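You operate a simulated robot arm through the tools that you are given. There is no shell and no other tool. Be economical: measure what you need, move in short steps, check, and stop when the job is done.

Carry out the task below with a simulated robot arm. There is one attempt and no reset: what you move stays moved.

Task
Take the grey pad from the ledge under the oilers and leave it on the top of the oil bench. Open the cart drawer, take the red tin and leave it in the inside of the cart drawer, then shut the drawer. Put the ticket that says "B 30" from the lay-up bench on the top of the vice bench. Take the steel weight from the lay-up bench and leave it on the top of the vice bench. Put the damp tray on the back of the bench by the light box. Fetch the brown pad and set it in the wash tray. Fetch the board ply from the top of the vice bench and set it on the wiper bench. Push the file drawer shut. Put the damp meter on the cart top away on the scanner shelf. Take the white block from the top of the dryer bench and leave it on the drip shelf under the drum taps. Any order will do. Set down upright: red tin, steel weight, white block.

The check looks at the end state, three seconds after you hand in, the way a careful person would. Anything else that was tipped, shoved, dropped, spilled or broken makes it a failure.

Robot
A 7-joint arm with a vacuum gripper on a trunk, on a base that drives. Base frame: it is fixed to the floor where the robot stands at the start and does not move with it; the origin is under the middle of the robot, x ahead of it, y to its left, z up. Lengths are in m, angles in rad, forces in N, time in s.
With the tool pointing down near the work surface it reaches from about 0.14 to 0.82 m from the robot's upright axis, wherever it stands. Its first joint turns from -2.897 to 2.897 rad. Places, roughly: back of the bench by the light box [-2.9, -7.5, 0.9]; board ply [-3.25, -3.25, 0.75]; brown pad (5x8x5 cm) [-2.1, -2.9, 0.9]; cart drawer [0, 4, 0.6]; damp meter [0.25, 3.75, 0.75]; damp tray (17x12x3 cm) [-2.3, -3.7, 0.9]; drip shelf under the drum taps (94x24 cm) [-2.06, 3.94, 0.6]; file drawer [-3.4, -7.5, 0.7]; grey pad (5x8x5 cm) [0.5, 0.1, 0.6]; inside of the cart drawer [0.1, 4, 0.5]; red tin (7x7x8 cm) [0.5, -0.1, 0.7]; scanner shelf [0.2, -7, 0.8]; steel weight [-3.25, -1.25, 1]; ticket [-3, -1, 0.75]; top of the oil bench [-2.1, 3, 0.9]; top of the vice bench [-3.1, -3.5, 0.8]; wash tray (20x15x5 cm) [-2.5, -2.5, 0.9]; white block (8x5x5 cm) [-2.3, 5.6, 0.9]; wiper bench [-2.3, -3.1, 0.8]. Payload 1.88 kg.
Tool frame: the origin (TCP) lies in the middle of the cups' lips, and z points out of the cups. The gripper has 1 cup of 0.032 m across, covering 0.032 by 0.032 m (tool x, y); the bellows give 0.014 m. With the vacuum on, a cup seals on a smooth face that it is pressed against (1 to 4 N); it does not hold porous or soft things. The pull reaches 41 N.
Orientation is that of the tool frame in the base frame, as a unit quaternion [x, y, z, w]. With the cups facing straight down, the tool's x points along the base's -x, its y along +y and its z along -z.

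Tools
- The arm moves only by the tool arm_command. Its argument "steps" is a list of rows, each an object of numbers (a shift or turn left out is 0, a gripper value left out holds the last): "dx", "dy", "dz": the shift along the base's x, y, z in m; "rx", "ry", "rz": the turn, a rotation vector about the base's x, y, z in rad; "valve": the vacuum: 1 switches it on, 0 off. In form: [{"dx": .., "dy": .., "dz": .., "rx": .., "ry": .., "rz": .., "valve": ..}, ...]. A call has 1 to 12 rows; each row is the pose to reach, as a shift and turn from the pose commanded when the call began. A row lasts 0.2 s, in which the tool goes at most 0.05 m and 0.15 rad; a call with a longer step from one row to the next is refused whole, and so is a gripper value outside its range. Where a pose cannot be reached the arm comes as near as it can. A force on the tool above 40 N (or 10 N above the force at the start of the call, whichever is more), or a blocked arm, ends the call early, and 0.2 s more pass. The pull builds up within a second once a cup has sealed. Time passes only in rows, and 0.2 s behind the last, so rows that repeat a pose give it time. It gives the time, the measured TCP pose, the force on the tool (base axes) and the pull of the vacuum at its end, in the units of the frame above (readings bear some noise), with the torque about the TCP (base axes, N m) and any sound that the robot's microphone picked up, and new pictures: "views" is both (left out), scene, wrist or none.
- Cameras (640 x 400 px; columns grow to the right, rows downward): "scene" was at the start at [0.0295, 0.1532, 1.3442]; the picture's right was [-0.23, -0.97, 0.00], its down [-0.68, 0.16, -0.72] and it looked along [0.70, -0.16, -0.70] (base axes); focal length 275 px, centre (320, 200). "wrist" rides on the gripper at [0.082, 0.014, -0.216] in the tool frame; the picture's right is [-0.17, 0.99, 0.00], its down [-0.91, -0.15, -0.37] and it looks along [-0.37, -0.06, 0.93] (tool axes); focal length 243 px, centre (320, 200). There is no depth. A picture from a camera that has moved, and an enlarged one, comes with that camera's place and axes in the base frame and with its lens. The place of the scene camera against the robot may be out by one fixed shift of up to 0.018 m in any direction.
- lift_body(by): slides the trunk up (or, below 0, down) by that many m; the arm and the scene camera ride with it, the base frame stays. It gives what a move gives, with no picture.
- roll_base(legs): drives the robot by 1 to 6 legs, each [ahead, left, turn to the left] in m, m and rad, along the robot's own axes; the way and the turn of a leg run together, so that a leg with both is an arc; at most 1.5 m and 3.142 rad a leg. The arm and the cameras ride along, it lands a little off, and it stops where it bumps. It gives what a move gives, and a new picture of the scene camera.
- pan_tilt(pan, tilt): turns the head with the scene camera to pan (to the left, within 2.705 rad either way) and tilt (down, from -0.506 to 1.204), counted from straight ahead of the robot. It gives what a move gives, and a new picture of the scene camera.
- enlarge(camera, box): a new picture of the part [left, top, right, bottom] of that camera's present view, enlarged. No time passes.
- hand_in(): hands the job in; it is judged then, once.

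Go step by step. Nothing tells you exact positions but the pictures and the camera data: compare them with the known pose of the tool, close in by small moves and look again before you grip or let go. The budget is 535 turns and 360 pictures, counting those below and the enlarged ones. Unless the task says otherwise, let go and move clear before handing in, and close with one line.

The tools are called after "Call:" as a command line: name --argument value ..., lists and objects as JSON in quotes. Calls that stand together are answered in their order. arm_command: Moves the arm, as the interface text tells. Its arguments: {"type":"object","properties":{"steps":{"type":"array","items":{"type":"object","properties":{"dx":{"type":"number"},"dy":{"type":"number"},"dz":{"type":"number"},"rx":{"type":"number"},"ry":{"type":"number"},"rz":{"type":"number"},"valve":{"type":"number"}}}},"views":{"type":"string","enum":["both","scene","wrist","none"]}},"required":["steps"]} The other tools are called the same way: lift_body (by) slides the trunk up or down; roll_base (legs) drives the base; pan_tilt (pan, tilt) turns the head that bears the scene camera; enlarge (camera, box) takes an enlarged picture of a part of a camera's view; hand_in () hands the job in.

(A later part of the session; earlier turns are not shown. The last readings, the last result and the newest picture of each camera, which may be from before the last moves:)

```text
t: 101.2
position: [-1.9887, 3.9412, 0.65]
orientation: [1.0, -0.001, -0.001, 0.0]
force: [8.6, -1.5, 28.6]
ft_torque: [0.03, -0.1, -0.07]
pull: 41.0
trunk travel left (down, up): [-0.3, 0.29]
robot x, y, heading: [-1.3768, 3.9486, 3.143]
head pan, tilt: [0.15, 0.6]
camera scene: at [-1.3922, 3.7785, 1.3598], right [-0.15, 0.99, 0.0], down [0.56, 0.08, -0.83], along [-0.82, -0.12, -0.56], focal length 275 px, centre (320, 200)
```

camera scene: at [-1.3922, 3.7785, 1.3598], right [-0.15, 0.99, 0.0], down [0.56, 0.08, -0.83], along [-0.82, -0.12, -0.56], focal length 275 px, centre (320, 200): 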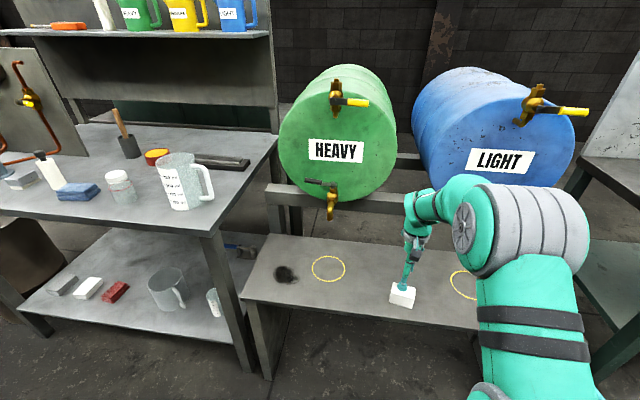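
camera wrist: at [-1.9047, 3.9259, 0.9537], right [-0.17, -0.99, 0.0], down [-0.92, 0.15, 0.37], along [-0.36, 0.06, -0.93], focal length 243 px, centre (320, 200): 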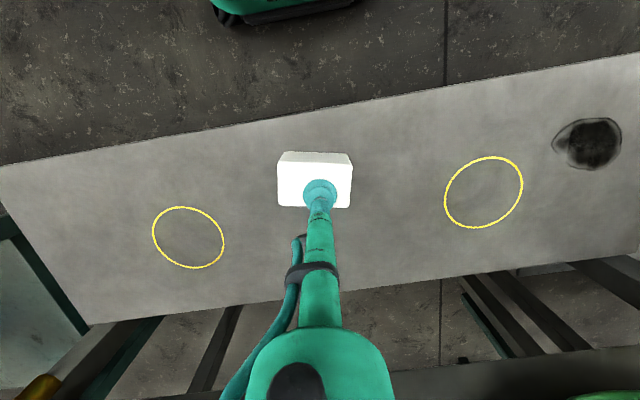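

Call:
arm_command --steps '[{"dz": 0.006}, {"dz": 0.006, "valve": 0}, {"dz": 0.006}, {"dz": 0.006}, {"dz": 0.006}, {"dz": 0.025}, {"dz": 0.06}, {"dz": 0.1}, {"dz": 0.14}, {"dz": 0.18}, {"dz": 0.22}]' --views "wrist"

Call:
enlarge --camera "scene" --box '[300, 220, 500, 340]'

```text
t: 103.7
position: [-1.9893, 3.9421, 0.8666]
orientation: [1.0, 0.0, 0.003, 0.0]
force: [0.0, -0.7, 1.1]
ft_torque: [-0.01, -0.03, 0.02]
pull: 0.0
trunk travel left (down, up): [-0.3, 0.29]
robot x, y, heading: [-1.3774, 3.949, 3.144]
head pan, tilt: [0.15, 0.6]
camera wrist: at [-1.9073, 3.9279, 1.0837], right [-0.17, -0.99, 0.0], down [-0.92, 0.15, 0.37], along [-0.36, 0.06, -0.93], focal length 243 px, centre (320, 200)
```

wrist: 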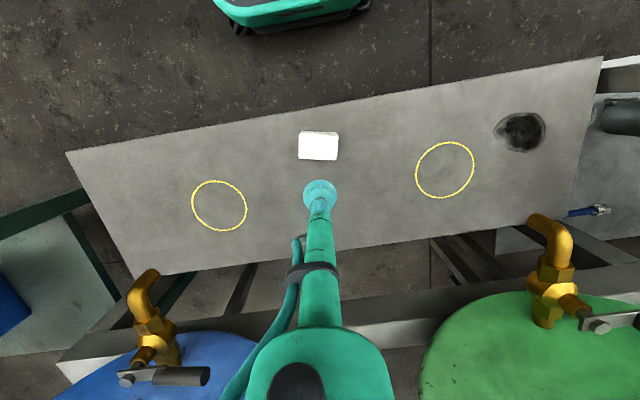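

```text
3.20 times, centred on (400, 280) of scene
camera zoom: at [-1.3949, 3.7786, 1.3589], right [-0.15, 0.99, 0.0], down [0.56, 0.08, -0.82], along [-0.82, -0.12, -0.57], focal length 880 px, centre (64, -56)
```

zoom: 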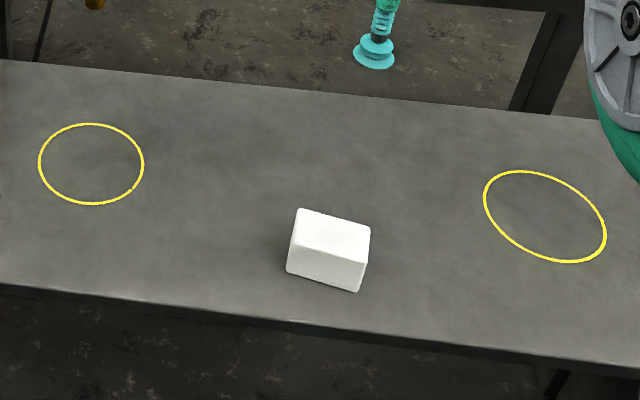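

White block is done. I retract, back off and turn round to face the cart.

Call:
arm_command --steps '[{"dx": 0.05}, {"dx": 0.1}, {"dx": 0.15}, {"dx": 0.2}, {"dx": 0.25}]' --views "none"

Call:
roll_base --legs '[[-0.35, 0, 0], [0, 0, -3.14]]'

Call:
pan_tilt --pan -0.2 --tilt 0.7

```text
t: 104.8
position: [-1.7404, 3.9433, 0.8659]
orientation: [1.0, 0.0, 0.004, 0.0]
force: [-0.3, -0.2, -0.6]
ft_torque: [0.01, -0.09, 0.01]
pull: 0.0
trunk travel left (down, up): [-0.3, 0.29]
robot x, y, heading: [-1.3773, 3.9485, 3.14]
head pan, tilt: [0.15, 0.6]
```

```text
t: 114.5
position: [-0.6601, 3.9445, 0.8661]
orientation: [0.007, 1.0, 0.0, -0.004]
force: [0.1, 0.2, -0.6]
ft_torque: [-0.01, 0.02, -0.01]
pull: 0.1
trunk travel left (down, up): [-0.3, 0.29]
robot x, y, heading: [-1.0233, 3.9433, -0.015]
head pan, tilt: [0.15, 0.6]
camera scene: at [-0.9843, 4.1309, 1.3589], right [0.13, -0.99, 0.0], down [-0.56, -0.08, -0.83], along [0.82, 0.11, -0.56], focal length 275 px, centre (320, 200)
```

scene: 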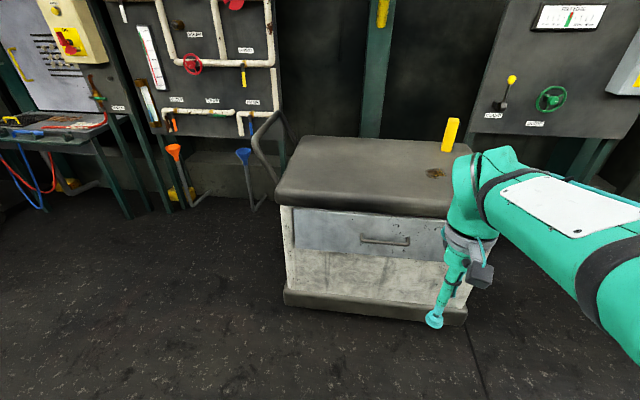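

```text
t: 115.3
position: [-0.661, 3.9453, 0.8648]
orientation: [0.007, 1.0, 0.0, -0.004]
force: [-0.2, -0.1, 0.1]
ft_torque: [0.04, 0.0, 0.0]
pull: 0.0
trunk travel left (down, up): [-0.3, 0.29]
robot x, y, heading: [-1.0252, 3.946, -0.018]
head pan, tilt: [-0.201, 0.7]
camera scene: at [-0.9889, 4.1008, 1.3503], right [-0.21, -0.98, 0.0], down [-0.63, 0.14, -0.77], along [0.75, -0.16, -0.64], focal length 275 px, centre (320, 200)
```

scene: 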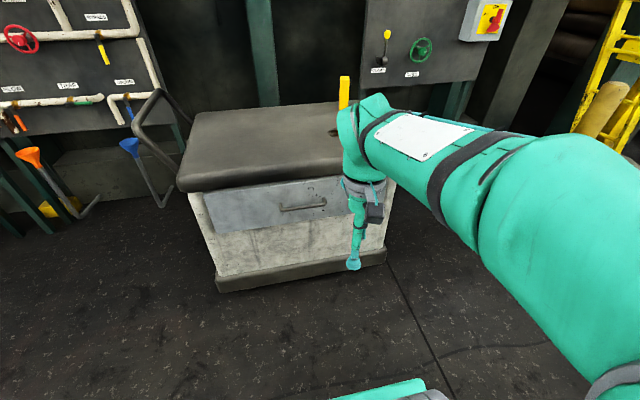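

The cart front is near x = -0.05, with the drawer face spanning y 3.66–4.37 and z 0.43–0.66, and a bar handle. I zoom in on the drawer face and the damp meter.

Call:
enlarge --camera "scene" --box '[170, 70, 410, 300]'

```text
1.74 times, centred on (290, 185) of scene
camera zoom: at [-0.9889, 4.1008, 1.3503], right [-0.21, -0.98, 0.0], down [-0.63, 0.14, -0.77], along [0.75, -0.16, -0.64], focal length 478 px, centre (372, 226)
```

zoom: 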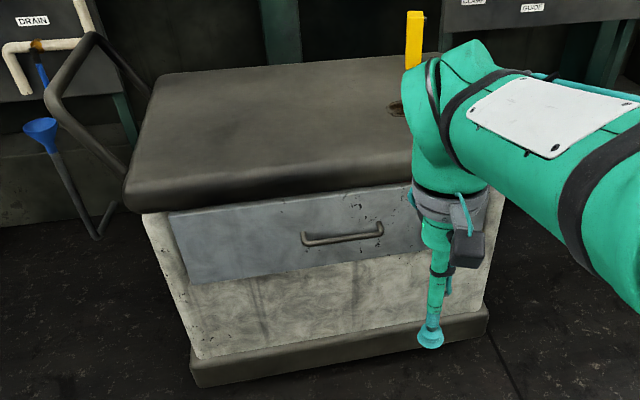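

I'll seal the cup on the drawer face left of the handle at about y = 4.13, z = 0.54. First I turn the tool horizontal (pointing +x).

Call:
arm_command --steps '[{"dx": 0.02, "dy": 0.015, "ry": -0.1428}, {"dx": 0.04, "dy": 0.03, "ry": -0.2856}, {"dx": 0.06, "dy": 0.045, "ry": -0.4284}, {"dx": 0.08, "dy": 0.06, "ry": -0.5712}, {"dx": 0.1, "dy": 0.075, "ry": -0.714}, {"dx": 0.12, "dy": 0.09, "ry": -0.8568}, {"dx": 0.14, "dy": 0.105, "ry": -0.9996}, {"dx": 0.16, "dy": 0.12, "ry": -1.1424}, {"dx": 0.18, "dy": 0.135, "ry": -1.2852}, {"dx": 0.2, "dy": 0.15, "ry": -1.428}, {"dx": 0.22, "dy": 0.165, "ry": -1.5708}, {"dx": 0.22, "dy": 0.165, "ry": -1.5708}]' --views "scene"

```text
t: 116.6
position: [-0.5512, 3.9439, 0.8095]
orientation: [0.085, 0.952, -0.046, 0.291]
force: [-0.2, 0.7, 0.1]
ft_torque: [0.0, -0.03, -0.02]
pull: 0.0
trunk travel left (down, up): [-0.3, 0.29]
robot x, y, heading: [-1.0217, 3.9435, -0.015]
head pan, tilt: [-0.201, 0.7]
stopped in row 6: the arm was blocked; the commanded pose is now the measured one
camera scene: at [-0.9891, 4.1008, 1.3463], right [-0.21, -0.98, 0.0], down [-0.63, 0.14, -0.77], along [0.75, -0.16, -0.64], focal length 275 px, centre (320, 200)
```

scene: 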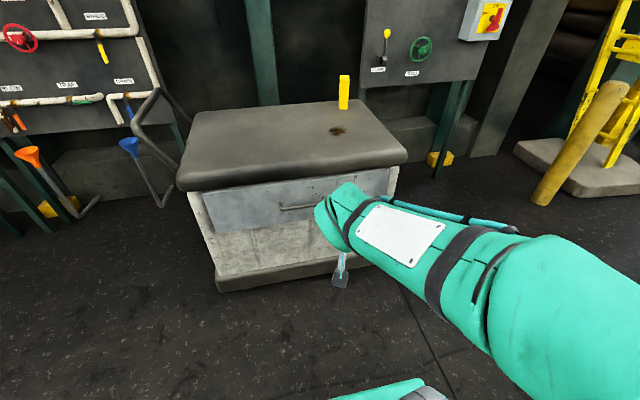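

The arm blocked because the wrist was too near the body. I first extend forward, then finish turning.

Call:
arm_command --steps '[{"dx": 0.045}, {"dx": 0.09}, {"dx": 0.135}, {"dx": 0.18, "rx": -0.007, "ry": -0.12, "rz": 0.024}, {"dx": 0.2, "dy": 0.03, "rx": -0.014, "ry": -0.24, "rz": 0.048}, {"dx": 0.2, "dy": 0.06, "rx": -0.021, "ry": -0.36, "rz": 0.072}, {"dx": 0.2, "dy": 0.09, "rx": -0.028, "ry": -0.48, "rz": 0.096}, {"dx": 0.2, "dy": 0.11, "rx": -0.036, "ry": -0.61, "rz": 0.121}, {"dx": 0.2, "dy": 0.13, "rx": -0.043, "ry": -0.73, "rz": 0.145}, {"dx": 0.2, "dy": 0.15, "rx": -0.05, "ry": -0.85, "rz": 0.169}, {"dx": 0.2, "dy": 0.17, "rx": -0.0576, "ry": -0.975, "rz": 0.193}, {"dx": 0.2, "dy": 0.17, "rx": -0.0576, "ry": -0.975, "rz": 0.193}]' --views "both"

```text
t: 118.4
position: [-0.3688, 3.9965, 0.6796]
orientation: [0.067, 0.894, -0.071, 0.438]
force: [-1.9, -0.3, -1.0]
ft_torque: [0.02, -0.17, 0.06]
pull: 0.1
trunk travel left (down, up): [-0.3, 0.29]
robot x, y, heading: [-1.0228, 3.9422, -0.016]
head pan, tilt: [-0.201, 0.7]
stopped in row 8: the arm was blocked; the commanded pose is now the measured one
camera scene: at [-0.9898, 4.1002, 1.3499], right [-0.21, -0.98, 0.0], down [-0.63, 0.14, -0.77], along [0.75, -0.16, -0.64], focal length 275 px, centre (320, 200)
camera wrist: at [-0.5818, 4.0541, 0.7441], right [0.28, 0.96, 0.06], down [0.24, -0.13, 0.96], along [0.93, -0.26, -0.27], focal length 243 px, centre (320, 200)
```

scene: 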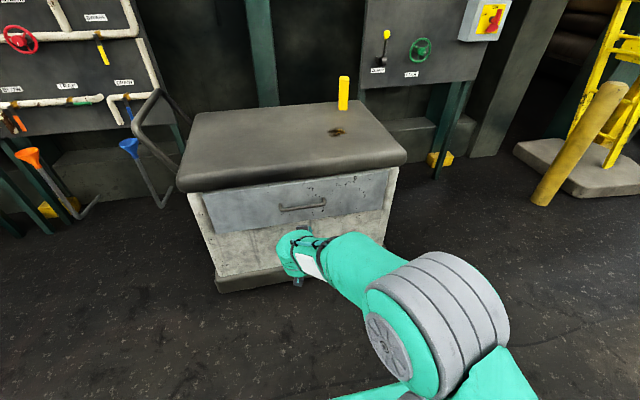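
wrist: 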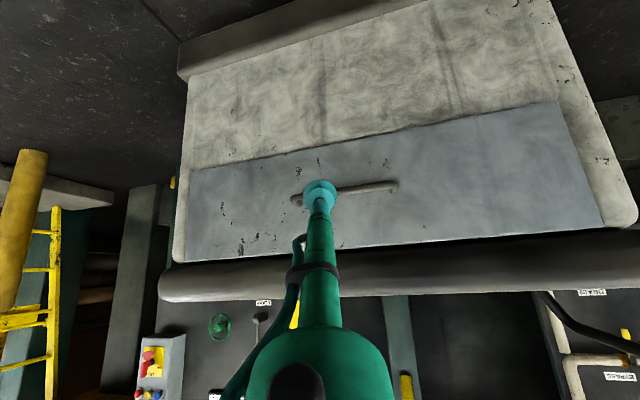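

The wrist limit is hit because the forearm points too steeply down; lowering the trunk will flatten it.

Call:
arm_command --steps '[{"dz": 0.04}, {"dz": 0.08}, {"dz": 0.12}, {"dz": 0.12}]' --views "none"

Call:
lift_body --by -0.25

```text
t: 119.6
position: [-0.3771, 3.9897, 0.7517]
orientation: [0.064, 0.908, -0.085, 0.405]
force: [-0.8, -0.3, -0.1]
ft_torque: [0.01, 0.03, 0.0]
pull: 0.0
trunk travel left (down, up): [-0.3, 0.29]
robot x, y, heading: [-1.0224, 3.946, -0.015]
head pan, tilt: [-0.201, 0.7]
stopped in row 4: the arm was blocked; the commanded pose is now the measured one
```

```text
t: 122.1
position: [-0.3737, 3.9913, 0.4981]
orientation: [0.063, 0.91, -0.086, 0.401]
force: [0.1, 0.1, -1.2]
ft_torque: [0.03, -0.04, 0.01]
pull: 0.0
trunk travel left (down, up): [-0.05, 0.54]
robot x, y, heading: [-1.0198, 3.9478, -0.016]
head pan, tilt: [-0.201, 0.7]
```

Call:
arm_command --steps '[{"dz": 0.03, "dx": 0.03}, {"dz": 0.06, "dx": 0.06}, {"dz": 0.09, "dx": 0.09}, {"dz": 0.12, "dx": 0.1}, {"dz": 0.16, "dx": 0.1}, {"dz": 0.16, "dx": 0.1}]' --views "both"

```text
t: 123.5
position: [-0.2767, 3.9884, 0.6688]
orientation: [0.065, 0.906, -0.084, 0.409]
force: [0.2, -0.2, 1.1]
ft_torque: [-0.01, -0.01, 0.02]
pull: 0.1
trunk travel left (down, up): [-0.05, 0.54]
robot x, y, heading: [-1.0227, 3.9457, -0.014]
head pan, tilt: [-0.201, 0.7]
camera scene: at [-0.9885, 4.1008, 1.1003], right [-0.21, -0.98, 0.0], down [-0.63, 0.14, -0.76], along [0.75, -0.16, -0.64], focal length 275 px, centre (320, 200)
camera wrist: at [-0.4842, 4.0485, 0.746], right [0.29, 0.96, 0.03], down [0.3, -0.12, 0.95], along [0.91, -0.27, -0.32], focal length 243 px, centre (320, 200)
```

scene: 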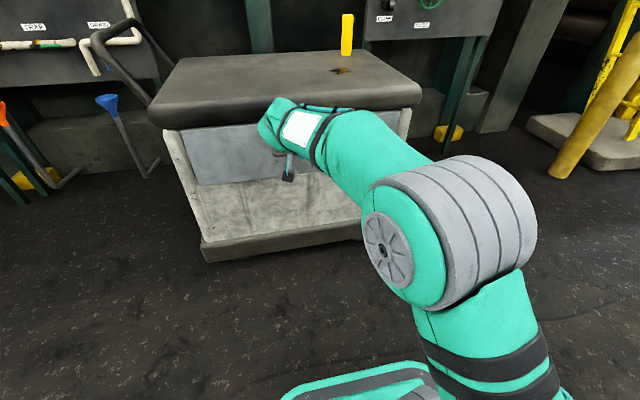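
wrist: 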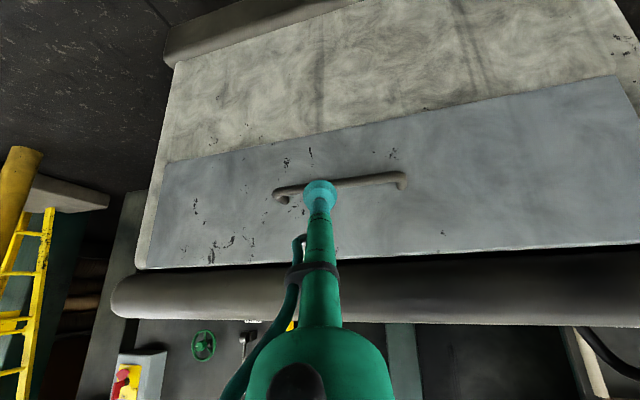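

Call:
arm_command --steps '[{"dy": 0.02, "rx": 0.0045, "ry": -0.12, "rz": 0.036}, {"dy": 0.04, "rx": 0.009, "ry": -0.24, "rz": 0.072}, {"dy": 0.06, "rx": 0.0135, "ry": -0.36, "rz": 0.108}, {"dy": 0.08, "rx": 0.018, "ry": -0.48, "rz": 0.144}, {"dy": 0.11, "rx": 0.0225, "ry": -0.6, "rz": 0.18}, {"dy": 0.14, "rx": 0.0274, "ry": -0.72, "rz": 0.216}, {"dy": 0.14, "rx": 0.0274, "ry": -0.72, "rz": 0.216}]' --views "none"

```text
t: 125.1
position: [-0.2718, 4.1313, 0.6641]
orientation: [-0.002, 0.709, 0.0, 0.705]
force: [-0.7, 0.6, -0.2]
ft_torque: [0.0, 0.04, 0.01]
pull: 0.0
trunk travel left (down, up): [-0.05, 0.54]
robot x, y, heading: [-1.0253, 3.9448, -0.018]
head pan, tilt: [-0.201, 0.7]
```

The tool is horizontal now. I lower to z = 0.545 and look.

Call:
arm_command --steps '[{"dz": -0.04}, {"dz": -0.08}, {"dz": -0.12}, {"dz": -0.12}]' --views "both"

```text
t: 126.1
position: [-0.2755, 4.129, 0.5516]
orientation: [-0.001, 0.707, -0.001, 0.707]
force: [0.5, -0.8, 0.3]
ft_torque: [0.0, 0.02, 0.01]
pull: 0.1
trunk travel left (down, up): [-0.05, 0.54]
robot x, y, heading: [-1.0227, 3.9456, -0.012]
head pan, tilt: [-0.201, 0.7]
camera scene: at [-0.9886, 4.1008, 1.1003], right [-0.21, -0.98, 0.0], down [-0.63, 0.14, -0.76], along [0.75, -0.16, -0.64], focal length 275 px, centre (320, 200)
camera wrist: at [-0.4916, 4.1406, 0.4686], right [0.0, 0.99, 0.16], down [-0.37, -0.15, 0.91], along [0.93, -0.06, 0.37], focal length 243 px, centre (320, 200)
```

scene: 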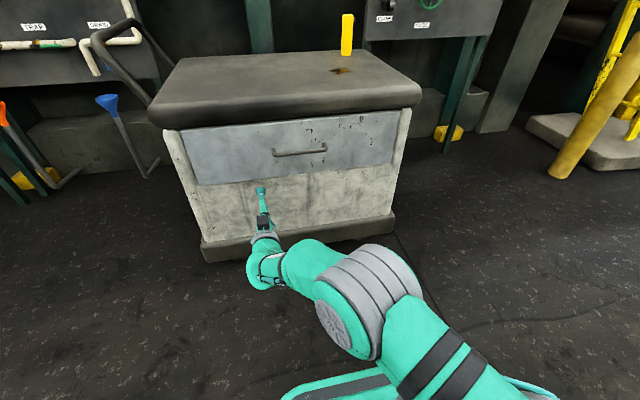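
wrist: 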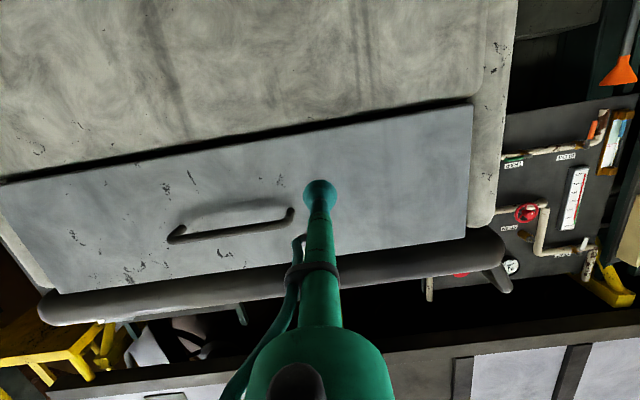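

Aligned with the drawer face left of the handle. I drive 0.15 forward, then close in with the arm.

Call:
roll_base --legs '[[0.15, 0, 0]]'

Call:
arm_command --steps '[{"dx": 0.03, "dz": 0.01, "valve": 1}, {"dx": 0.045, "dz": 0.01}, {"dx": 0.055, "dz": 0.01}, {"dx": 0.065, "dz": 0.01}]' --views "both"

```text
t: 127.6
position: [-0.1297, 4.1262, 0.5499]
orientation: [0.0, 0.707, 0.0, 0.708]
force: [-17.5, -3.3, 6.7]
ft_torque: [0.01, 0.22, 0.09]
pull: 0.0
trunk travel left (down, up): [-0.05, 0.54]
robot x, y, heading: [-0.8741, 3.9445, -0.013]
head pan, tilt: [-0.201, 0.7]
stopped in leg 1: the force on the tool passed its limit (the readings are from after the stop); the commanded pose is now the measured one
camera scene: at [-0.8399, 4.0981, 1.1003], right [-0.21, -0.98, 0.0], down [-0.63, 0.14, -0.77], along [0.75, -0.16, -0.64], focal length 275 px, centre (320, 200)
```

scene: 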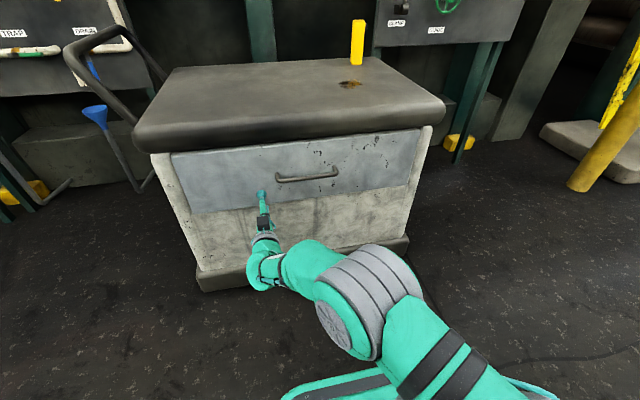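

```text
t: 127.9
position: [-0.128, 4.1266, 0.5505]
orientation: [-0.001, 0.707, 0.001, 0.707]
force: [-39.1, -5.5, 11.4]
ft_torque: [-0.08, 0.34, 0.19]
pull: 17.0
trunk travel left (down, up): [-0.05, 0.54]
robot x, y, heading: [-0.8731, 3.9421, -0.01]
head pan, tilt: [-0.201, 0.7]
stopped in row 1: the force on the tool passed its limit (the readings are from after the stop); the commanded pose is now the measured one
camera scene: at [-0.842, 4.0978, 1.1005], right [-0.21, -0.98, 0.0], down [-0.63, 0.14, -0.77], along [0.75, -0.16, -0.64], focal length 275 px, centre (320, 200)
camera wrist: at [-0.3438, 4.1388, 0.4681], right [0.0, 0.99, 0.17], down [-0.37, -0.15, 0.91], along [0.93, -0.06, 0.37], focal length 243 px, centre (320, 200)
```

scene: 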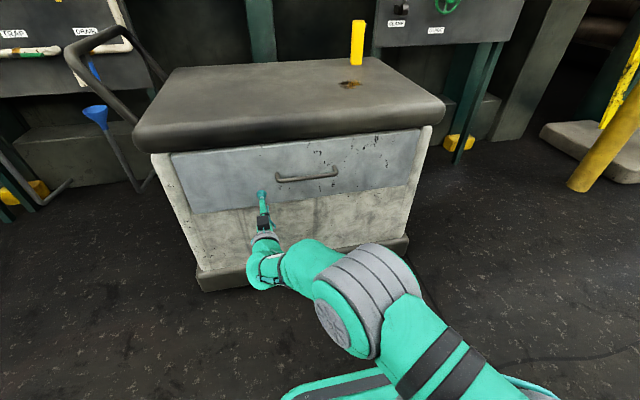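
wrist: 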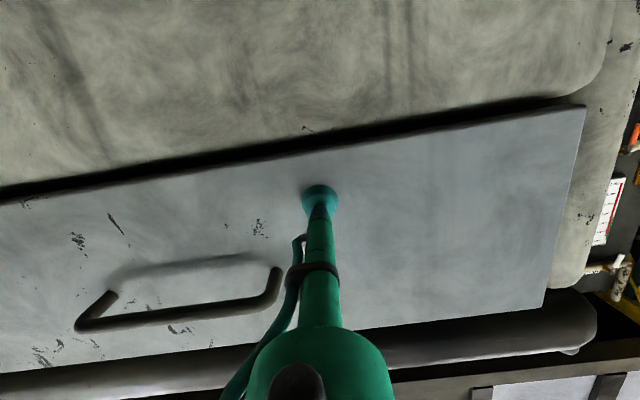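

The cup touches the face at x ≈ -0.12 and is sealing. I ease off and let the vacuum build, then pull gently.

Call:
arm_command --steps '[{"dx": -0.005}, {"dx": -0.005}, {"dx": -0.005}, {"dx": -0.005}, {"dx": -0.02}, {"dx": -0.035}, {"dx": -0.05}, {"dx": -0.05}]' --views "wrist"

```text
t: 129.7
position: [-0.1761, 4.1266, 0.5496]
orientation: [0.0, 0.708, 0.0, 0.706]
force: [-0.7, -12.3, 9.2]
ft_torque: [0.12, 0.26, 0.31]
pull: 40.2
trunk travel left (down, up): [-0.05, 0.54]
robot x, y, heading: [-0.8735, 3.9423, -0.012]
head pan, tilt: [-0.201, 0.7]
camera wrist: at [-0.3915, 4.1398, 0.4678], right [0.0, 0.99, 0.17], down [-0.37, -0.15, 0.92], along [0.93, -0.06, 0.37], focal length 243 px, centre (320, 200)
```

wrist: 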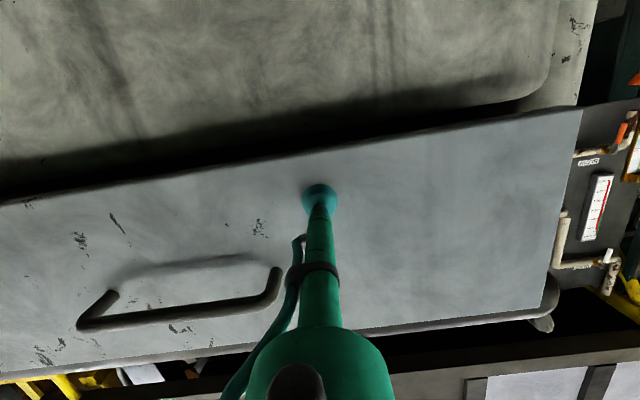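

The drawer is sliding out. I pull the rest with the base.

Call:
roll_base --legs '[[-0.12, 0, 0], [-0.12, 0, 0]]'

```text
t: 131.8
position: [-0.4149, 4.1308, 0.548]
orientation: [0.0, 0.709, 0.0, 0.705]
force: [-0.9, -15.6, 0.9]
ft_torque: [-0.12, 0.09, 0.3]
pull: 40.5
trunk travel left (down, up): [-0.05, 0.54]
robot x, y, heading: [-1.1158, 3.9499, -0.013]
head pan, tilt: [-0.201, 0.7]
camera scene: at [-1.0782, 4.1017, 1.1003], right [-0.21, -0.98, 0.0], down [-0.63, 0.14, -0.76], along [0.75, -0.16, -0.64], focal length 275 px, centre (320, 200)
```

scene: 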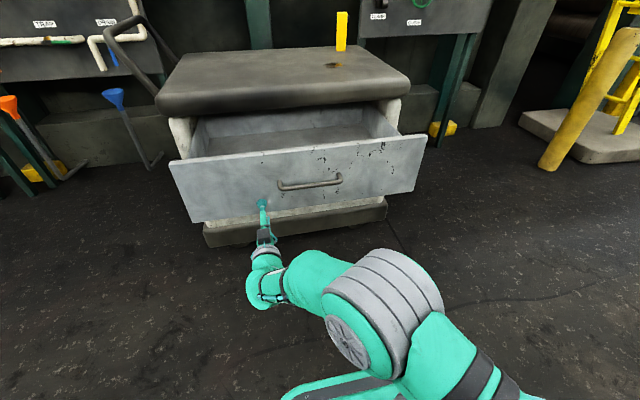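

The drawer is open about 0.29 m. I release and back away.

Call:
arm_command --steps '[{"dx": 0.0, "valve": 0}, {"dx": 0.0}, {"dx": 0.0}, {"dx": 0.0}, {"dx": -0.03}, {"dx": -0.07}, {"dx": -0.07}]' --views "none"

Call:
roll_base --legs '[[-0.25, 0, 0]]'

```text
t: 133.4
position: [-0.485, 4.1326, 0.549]
orientation: [0.0, 0.708, -0.001, 0.706]
force: [-1.4, 0.3, 0.5]
ft_torque: [-0.02, 0.01, 0.01]
pull: 0.2
trunk travel left (down, up): [-0.05, 0.54]
robot x, y, heading: [-1.1128, 3.9487, -0.018]
head pan, tilt: [-0.201, 0.7]
```

```text
t: 135.2
position: [-0.7383, 4.1339, 0.5508]
orientation: [0.001, 0.708, -0.002, 0.706]
force: [0.7, 0.0, 0.2]
ft_torque: [-0.01, 0.0, -0.01]
pull: 0.0
trunk travel left (down, up): [-0.05, 0.54]
robot x, y, heading: [-1.3648, 3.9488, -0.022]
head pan, tilt: [-0.201, 0.7]
camera scene: at [-1.3305, 4.1063, 1.1003], right [-0.22, -0.98, 0.0], down [-0.63, 0.14, -0.76], along [0.75, -0.17, -0.64], focal length 275 px, centre (320, 200)
```

scene: 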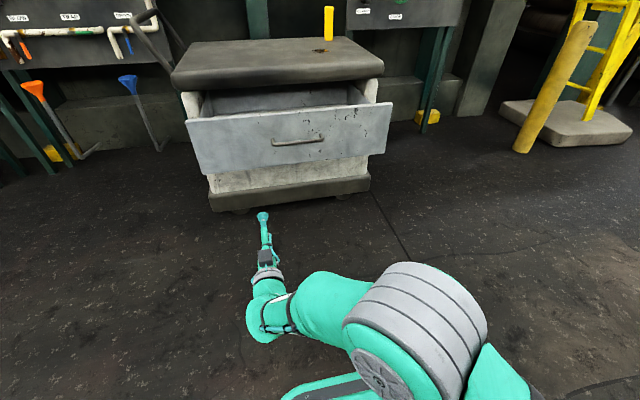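

Now I raise the trunk and turn the tool down again.

Call:
lift_body --by 0.25

Call:
arm_command --steps '[{"dz": 0.02, "ry": 0.143}, {"dz": 0.04, "ry": 0.286}, {"dz": 0.06, "ry": 0.429}, {"dz": 0.08, "ry": 0.572}, {"dz": 0.1, "ry": 0.715}, {"dz": 0.12, "ry": 0.858}, {"dz": 0.12, "dy": -0.02, "ry": 1.001}, {"dz": 0.12, "dy": -0.05, "ry": 1.144}, {"dz": 0.12, "dy": -0.08, "ry": 1.287}, {"dz": 0.12, "dy": -0.11, "ry": 1.43}, {"dz": 0.12, "dy": -0.14, "ry": 1.573}, {"dz": 0.12, "dy": -0.14, "ry": 1.573}]' --views "scene"

```text
t: 137.8
position: [-0.7373, 4.1346, 0.8002]
orientation: [-0.001, 0.709, -0.001, 0.705]
force: [-0.3, -0.1, 0.8]
ft_torque: [0.02, -0.01, 0.02]
pull: 0.1
trunk travel left (down, up): [-0.3, 0.29]
robot x, y, heading: [-1.3647, 3.9522, -0.013]
head pan, tilt: [-0.201, 0.7]
```

```text
t: 140.4
position: [-0.7388, 3.9973, 0.921]
orientation: [-0.001, 1.0, -0.001, -0.005]
force: [0.7, -0.6, -0.7]
ft_torque: [0.0, 0.01, 0.01]
pull: 0.1
trunk travel left (down, up): [-0.3, 0.29]
robot x, y, heading: [-1.3657, 3.951, -0.011]
head pan, tilt: [-0.201, 0.7]
camera scene: at [-1.3303, 4.1063, 1.3503], right [-0.22, -0.98, 0.0], down [-0.63, 0.14, -0.76], along [0.75, -0.17, -0.64], focal length 275 px, centre (320, 200)
```

scene: 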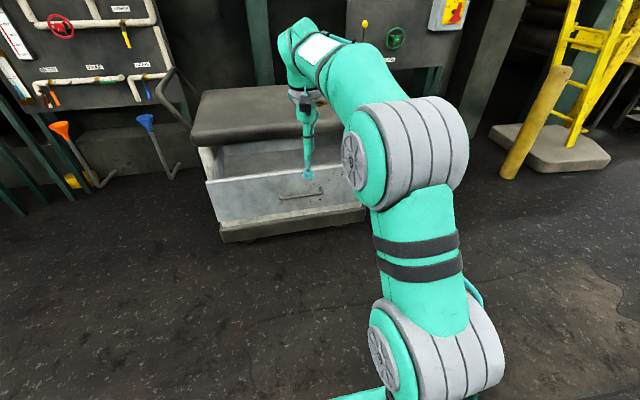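

Call:
arm_command --steps '[{"dx": -0.05, "ry": 0.01}, {"dx": -0.1, "ry": 0.01}, {"dx": -0.15, "ry": 0.01}, {"dx": -0.2, "ry": 0.01}, {"dx": -0.25, "ry": 0.01}, {"dx": -0.25, "ry": 0.01}]' --views "none"

Call:
roll_base --legs '[[0, -1.3, 0.012], [0.33, -1.3, 0], [0.33, -1.4, 0]]'

```text
t: 141.8
position: [-0.9904, 3.9951, 0.92]
orientation: [-0.001, 1.0, -0.002, -0.009]
force: [0.5, 0.2, -0.3]
ft_torque: [0.02, 0.0, -0.01]
pull: 0.1
trunk travel left (down, up): [-0.3, 0.29]
robot x, y, heading: [-1.367, 3.9518, -0.018]
head pan, tilt: [-0.201, 0.7]
```

```text
t: 161.2
position: [-0.4684, -0.0202, 0.9214]
orientation: [0.024, 1.0, 0.0, -0.009]
force: [0.2, 0.8, 0.3]
ft_torque: [0.02, 0.01, 0.03]
pull: 0.0
trunk travel left (down, up): [-0.3, 0.29]
robot x, y, heading: [-0.845, -0.0462, -0.066]
head pan, tilt: [-0.201, 0.7]
camera scene: at [-0.8035, 0.1085, 1.3503], right [-0.26, -0.96, 0.0], down [-0.62, 0.17, -0.76], along [0.74, -0.2, -0.64], focal length 275 px, centre (320, 200)
```

scene: 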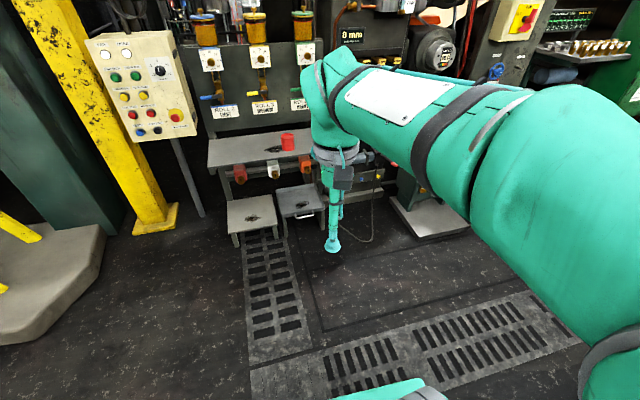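

Call:
roll_base --legs '[[0, 0, 0.066], [0.78, 0, 0]]'

Call:
arm_command --steps '[{"dx": 0.04, "ry": -0.018}, {"dx": 0.08, "ry": -0.018}, {"dx": 0.08, "ry": -0.018}]' --views "wrist"

```text
t: 166.0
position: [0.3276, 0.022, 0.9205]
orientation: [-0.021, 1.0, -0.001, -0.009]
force: [0.4, 0.7, -0.1]
ft_torque: [0.0, -0.03, 0.01]
pull: 0.0
trunk travel left (down, up): [-0.3, 0.29]
robot x, y, heading: [-0.0467, -0.0348, 0.018]
head pan, tilt: [-0.201, 0.7]
camera scene: at [-0.0165, 0.12, 1.3503], right [-0.18, -0.98, 0.0], down [-0.63, 0.11, -0.77], along [0.75, -0.13, -0.64], focal length 275 px, centre (320, 200)
```

scene: 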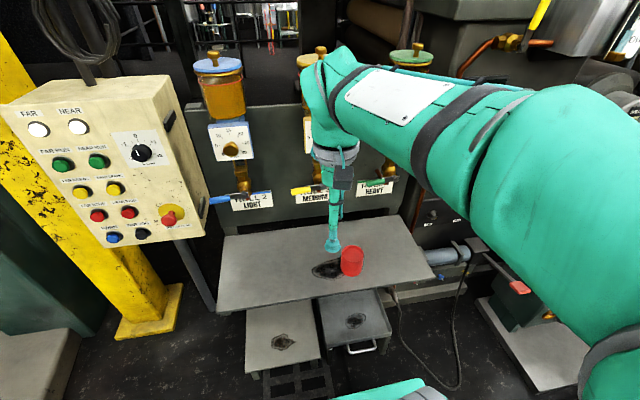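

```text
t: 166.8
position: [0.4092, 0.0239, 0.9182]
orientation: [-0.021, 1.0, -0.002, 0.001]
force: [0.5, -0.5, -0.4]
ft_torque: [-0.02, 0.02, 0.0]
pull: 0.0
trunk travel left (down, up): [-0.3, 0.29]
robot x, y, heading: [-0.0526, -0.0358, 0.022]
head pan, tilt: [-0.201, 0.7]
camera wrist: at [0.3271, 0.0332, 1.1338], right [0.12, 0.99, 0.0], down [0.92, -0.11, 0.38], along [0.37, -0.05, -0.93], focal length 243 px, centre (320, 200)
```

wrist: 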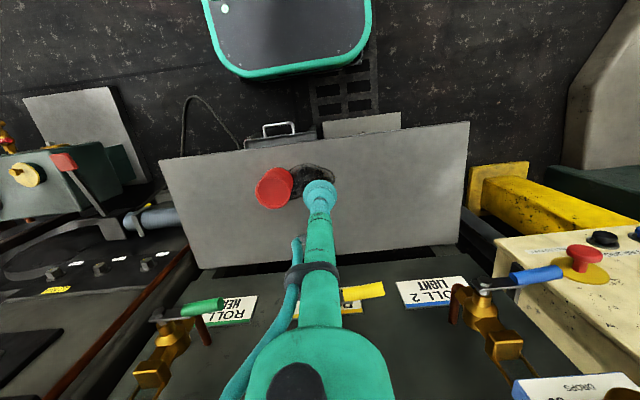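

Call:
arm_command --steps '[{"dx": 0.02, "dy": -0.035}, {"dx": 0.04, "dy": -0.07}, {"dx": 0.063, "dy": -0.102}, {"dx": 0.063, "dy": -0.102, "dz": -0.05}, {"dx": 0.063, "dy": -0.102, "dz": -0.1}, {"dx": 0.063, "dy": -0.102, "dz": -0.13}, {"dx": 0.063, "dy": -0.102, "dz": -0.13}]' --views "none"

Call:
enlarge --camera "wrist" --box '[240, 110, 400, 260]'

```text
t: 168.4
position: [0.4724, -0.0776, 0.7899]
orientation: [-0.021, 1.0, -0.001, 0.0]
force: [-0.6, -0.6, -0.5]
ft_torque: [-0.06, 0.01, 0.0]
pull: 0.1
trunk travel left (down, up): [-0.3, 0.29]
robot x, y, heading: [-0.0456, -0.034, 0.024]
head pan, tilt: [-0.201, 0.7]
```

```text
2.67 times, centred on (320, 185) of wrist
camera zoom: at [0.3895, -0.0681, 1.005], right [0.12, 0.99, 0.0], down [0.92, -0.11, 0.38], along [0.37, -0.05, -0.93], focal length 647 px, centre (320, 240)
```

zoom: 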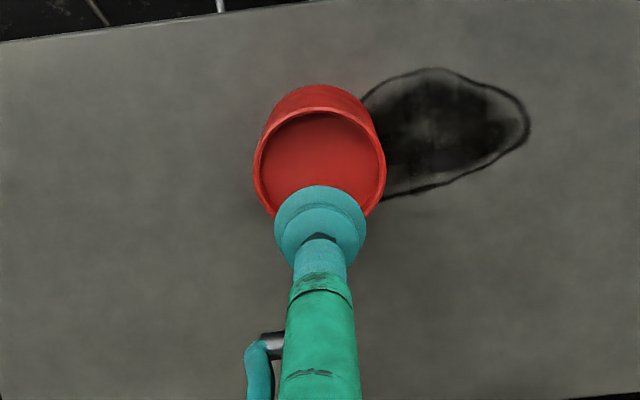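

Centred over the tin. I descend with vacuum on until it touches.

Call:
arm_command --steps '[{"dz": -0.04, "dy": -0.001, "valve": 1}, {"dz": -0.065, "dy": -0.001}, {"dz": -0.078, "dy": -0.001}, {"dz": -0.086, "dy": -0.001}, {"dz": -0.094, "dy": -0.001}, {"dz": -0.1, "dy": -0.001}, {"dz": -0.1, "dy": -0.001}]' --views "wrist"

```text
t: 170.0
position: [0.4718, -0.0792, 0.689]
orientation: [-0.021, 1.0, -0.001, 0.001]
force: [0.5, 0.7, 0.5]
ft_torque: [0.02, 0.0, 0.03]
pull: 0.1
trunk travel left (down, up): [-0.3, 0.29]
robot x, y, heading: [-0.0455, -0.0363, 0.022]
head pan, tilt: [-0.201, 0.7]
camera wrist: at [0.3897, -0.0691, 0.905], right [0.12, 0.99, 0.0], down [0.92, -0.11, 0.38], along [0.37, -0.05, -0.93], focal length 243 px, centre (320, 200)
```

wrist: 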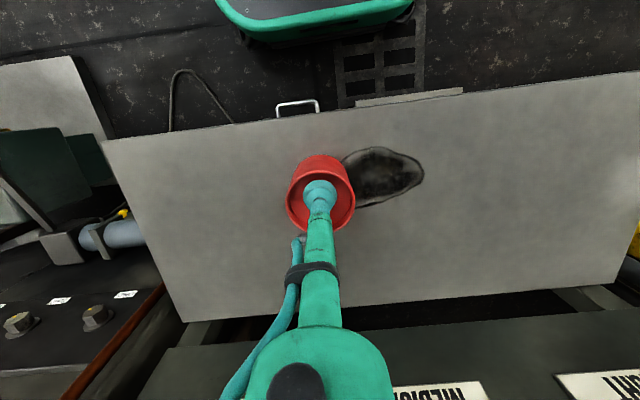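

Call:
arm_command --steps '[{"dz": -0.006}, {"dz": -0.012}, {"dz": -0.018}, {"dz": -0.024}, {"dz": -0.03}, {"dz": -0.036}, {"dz": -0.042}, {"dz": -0.042}]' --views "wrist"

```text
t: 171.2
position: [0.473, -0.0793, 0.6629]
orientation: [-0.021, 1.0, -0.002, 0.005]
force: [-2.6, 0.8, 14.0]
ft_torque: [0.15, 0.29, -0.01]
pull: 40.5
trunk travel left (down, up): [-0.3, 0.29]
robot x, y, heading: [-0.0438, -0.0359, 0.026]
head pan, tilt: [-0.201, 0.7]
stopped in row 6: the force on the tool passed its limit (the readings are from after the stop); the commanded pose is now the measured one
camera wrist: at [0.3899, -0.0698, 0.8781], right [0.12, 0.99, 0.0], down [0.92, -0.11, 0.38], along [0.38, -0.05, -0.92], focal length 243 px, centre (320, 200)
```

wrist: 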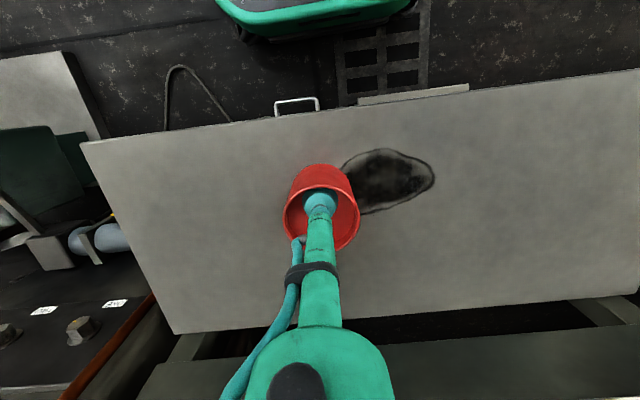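

Sealed on the tin's recessed lid. I lift and go back to the drawer.

Call:
arm_command --steps '[{"dz": 0.03, "ry": -0.01}, {"dz": 0.08, "ry": -0.01}, {"dz": 0.13, "ry": -0.01}, {"dz": 0.18, "ry": -0.01}, {"dz": 0.23, "ry": -0.01}, {"dz": 0.26, "ry": -0.01}, {"dz": 0.26, "dx": -0.05, "ry": -0.01}, {"dz": 0.26, "dx": -0.1, "ry": -0.01}, {"dz": 0.26, "dx": -0.14, "ry": -0.01}, {"dz": 0.26, "dx": -0.14, "ry": -0.01}]' --views "wrist"

Call:
roll_base --legs '[[-0.75, 0, -0.022], [0, 1.4, 0], [-0.25, 1.4, 0], [-0.1, 1.2, 0]]'

```text
t: 173.4
position: [0.3327, -0.0779, 0.924]
orientation: [-0.021, 1.0, -0.003, 0.008]
force: [0.2, -0.1, -1.3]
ft_torque: [0.03, 0.19, 0.09]
pull: 40.5
trunk travel left (down, up): [-0.3, 0.29]
robot x, y, heading: [-0.047, -0.0334, 0.021]
head pan, tilt: [-0.201, 0.7]
camera wrist: at [0.2473, -0.0689, 1.1376], right [0.12, 0.99, 0.0], down [0.91, -0.11, 0.39], along [0.39, -0.05, -0.92], focal length 243 px, centre (320, 200)
```

wrist: 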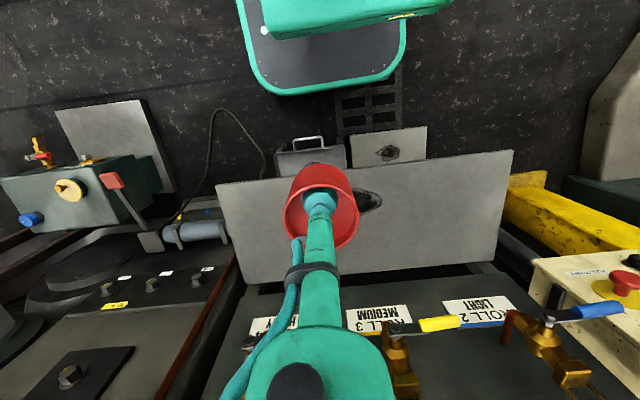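

```text
t: 196.2
position: [-0.6778, 3.8635, 0.9228]
orientation: [-0.001, 1.0, -0.003, 0.009]
force: [0.3, -0.7, -1.2]
ft_torque: [0.05, 0.08, 0.07]
pull: 40.7
trunk travel left (down, up): [-0.3, 0.29]
robot x, y, heading: [-1.0538, 3.9211, -0.02]
head pan, tilt: [-0.201, 0.7]
camera scene: at [-1.02, 4.0754, 1.3503], right [-0.22, -0.98, 0.0], down [-0.63, 0.14, -0.76], along [0.75, -0.17, -0.64], focal length 275 px, centre (320, 200)
```

scene: 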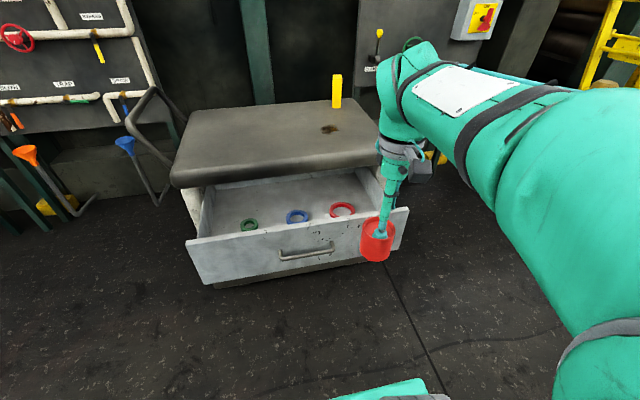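

The drawer holds coloured rings. I look closer at the inside.

Call:
enlarge --camera "scene" --box '[180, 150, 420, 300]'

```text
2.67 times, centred on (300, 225) of scene
camera zoom: at [-1.02, 4.0754, 1.3503], right [-0.22, -0.98, 0.0], down [-0.63, 0.14, -0.76], along [0.75, -0.17, -0.64], focal length 733 px, centre (373, 133)
```

zoom: 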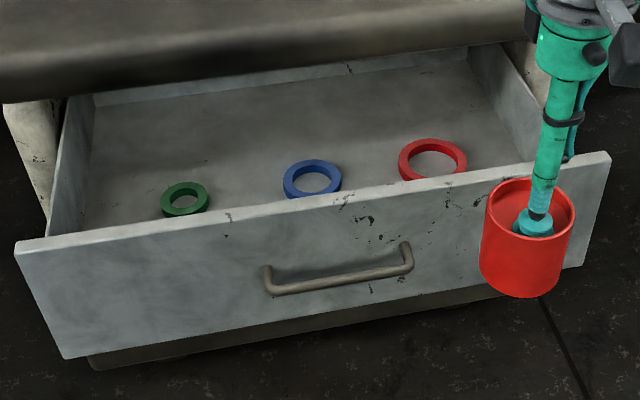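

Call:
roll_base --legs '[[0.2, 0, 0.02]]'

Call:
arm_command --steps '[{"dx": 0.045, "ry": -0.0}, {"dx": 0.09}, {"dx": 0.135}, {"dx": 0.18}, {"dx": 0.22}, {"dx": 0.22}]' --views "both"

```text
t: 197.8
position: [-0.4789, 3.872, 0.9237]
orientation: [-0.014, 1.0, -0.003, 0.008]
force: [-0.3, -0.2, 0.4]
ft_torque: [-0.03, 0.02, 0.04]
pull: 40.6
trunk travel left (down, up): [-0.3, 0.29]
robot x, y, heading: [-0.8581, 3.9238, 0.014]
head pan, tilt: [-0.201, 0.7]
camera scene: at [-0.8263, 4.0753, 1.3503], right [-0.19, -0.98, 0.0], down [-0.63, 0.12, -0.77], along [0.75, -0.15, -0.64], focal length 275 px, centre (320, 200)
```

scene: 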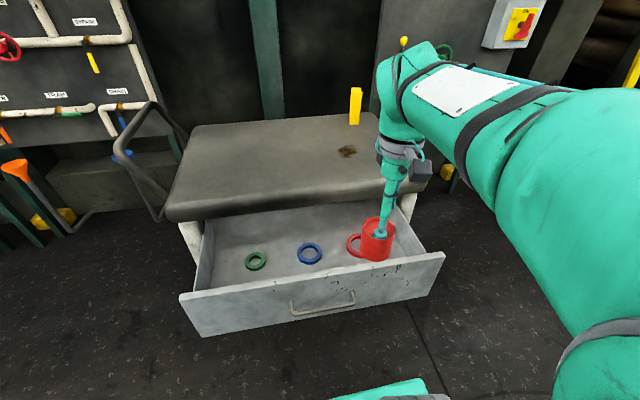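

```text
t: 199.2
position: [-0.2562, 3.871, 0.9237]
orientation: [-0.014, 1.0, -0.003, 0.008]
force: [0.5, -0.2, -0.3]
ft_torque: [0.05, 0.06, 0.03]
pull: 41.1
trunk travel left (down, up): [-0.3, 0.29]
robot x, y, heading: [-0.8617, 3.9188, 0.013]
head pan, tilt: [-0.201, 0.7]
camera scene: at [-0.826, 4.0753, 1.3503], right [-0.19, -0.98, 0.0], down [-0.63, 0.12, -0.76], along [0.75, -0.15, -0.64], focal length 275 px, centre (320, 200)
camera wrist: at [-0.3417, 3.8821, 1.1372], right [0.14, 0.99, 0.0], down [0.91, -0.13, 0.39], along [0.39, -0.06, -0.92], focal length 243 px, centre (320, 200)
```

scene: 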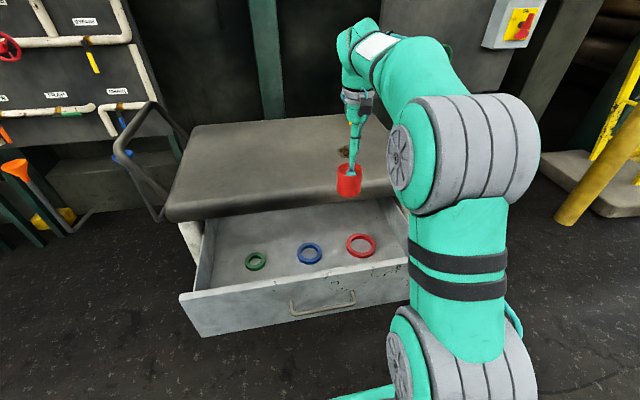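
wrist: 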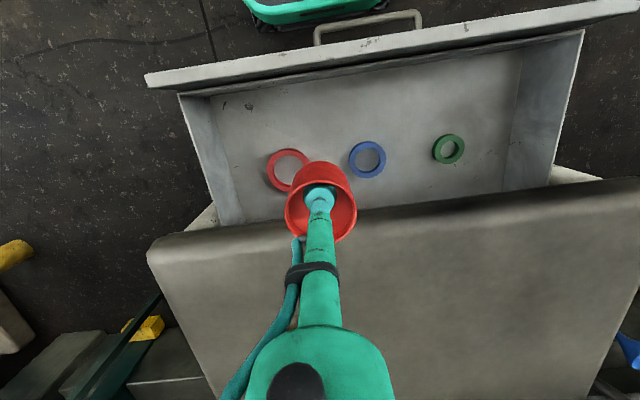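

Free floor is in front of the rings, about (-0.285, 3.87). I shift there, lower the trunk and go down in checked steps.

Call:
arm_command --steps '[{"dx": -0.029, "ry": 0.018}, {"dx": -0.029, "ry": 0.018}]' --views "none"

Call:
lift_body --by -0.15

Call:
arm_command --steps '[{"dz": -0.03}, {"dz": -0.06}, {"dz": -0.09}, {"dz": -0.09}]' --views "both"

```text
t: 199.8
position: [-0.2878, 3.8699, 0.9235]
orientation: [-0.014, 1.0, -0.002, -0.001]
force: [-0.6, 0.3, -0.7]
ft_torque: [0.05, 0.07, 0.05]
pull: 41.1
trunk travel left (down, up): [-0.3, 0.29]
robot x, y, heading: [-0.8579, 3.9201, 0.009]
head pan, tilt: [-0.201, 0.7]
```

```text
t: 201.5
position: [-0.2882, 3.87, 0.7727]
orientation: [-0.014, 1.0, -0.001, -0.001]
force: [-0.6, 0.3, -0.6]
ft_torque: [0.03, 0.03, 0.02]
pull: 40.9
trunk travel left (down, up): [-0.15, 0.44]
robot x, y, heading: [-0.8587, 3.9216, 0.007]
head pan, tilt: [-0.201, 0.7]
```

```text
t: 202.5
position: [-0.289, 3.8694, 0.6823]
orientation: [-0.014, 1.0, -0.002, 0.0]
force: [0.1, -0.9, -0.9]
ft_torque: [0.01, 0.03, 0.07]
pull: 41.0
trunk travel left (down, up): [-0.15, 0.44]
robot x, y, heading: [-0.8556, 3.9204, 0.005]
head pan, tilt: [-0.201, 0.7]
camera scene: at [-0.8262, 4.0753, 1.2003], right [-0.19, -0.98, 0.0], down [-0.63, 0.12, -0.76], along [0.75, -0.15, -0.64], focal length 275 px, centre (320, 200)
camera wrist: at [-0.3709, 3.8803, 0.8977], right [0.14, 0.99, 0.0], down [0.92, -0.13, 0.37], along [0.37, -0.06, -0.93], focal length 243 px, centre (320, 200)
```

scene: 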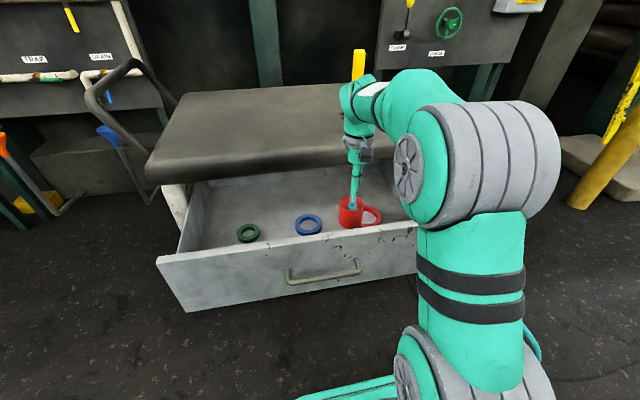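
wrist: 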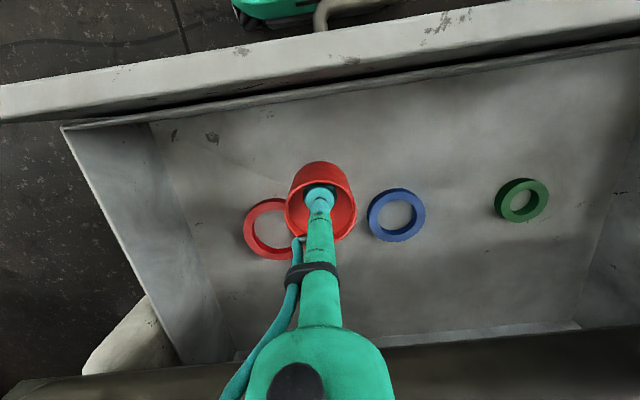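

Call:
arm_command --steps '[{"dz": -0.03}, {"dz": -0.06}, {"dz": -0.08}, {"dz": -0.1}, {"dz": -0.11}, {"dz": -0.12}, {"dz": -0.13}, {"dz": -0.14}, {"dz": -0.15}, {"dz": -0.16}]' --views "both"

```text
t: 204.0
position: [-0.2819, 3.8687, 0.569]
orientation: [-0.014, 1.0, -0.003, 0.007]
force: [0.7, 0.5, 10.2]
ft_torque: [0.16, 0.36, 0.01]
pull: 41.0
trunk travel left (down, up): [-0.15, 0.44]
robot x, y, heading: [-0.8559, 3.9194, 0.012]
head pan, tilt: [-0.201, 0.7]
stopped in row 7: the force on the tool passed its limit (the readings are from after the stop); the commanded pose is now the measured one
camera scene: at [-0.8267, 4.0754, 1.1999], right [-0.19, -0.98, 0.0], down [-0.63, 0.12, -0.77], along [0.75, -0.15, -0.64], focal length 275 px, centre (320, 200)
camera wrist: at [-0.367, 3.8805, 0.7837], right [0.14, 0.99, 0.0], down [0.91, -0.13, 0.39], along [0.38, -0.06, -0.92], focal length 243 px, centre (320, 200)
```

scene: 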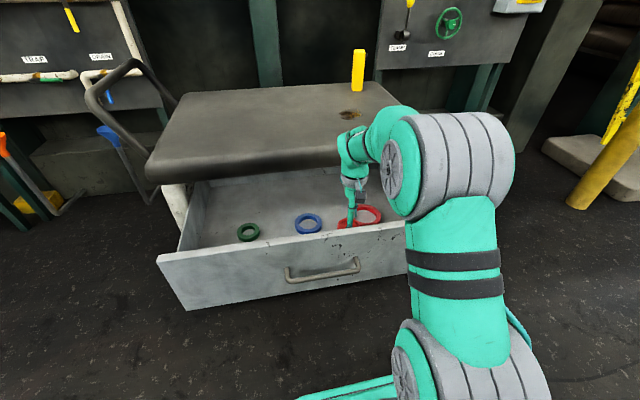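
wrist: 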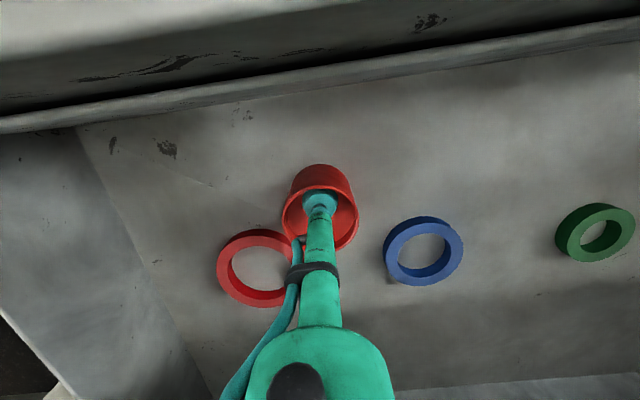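

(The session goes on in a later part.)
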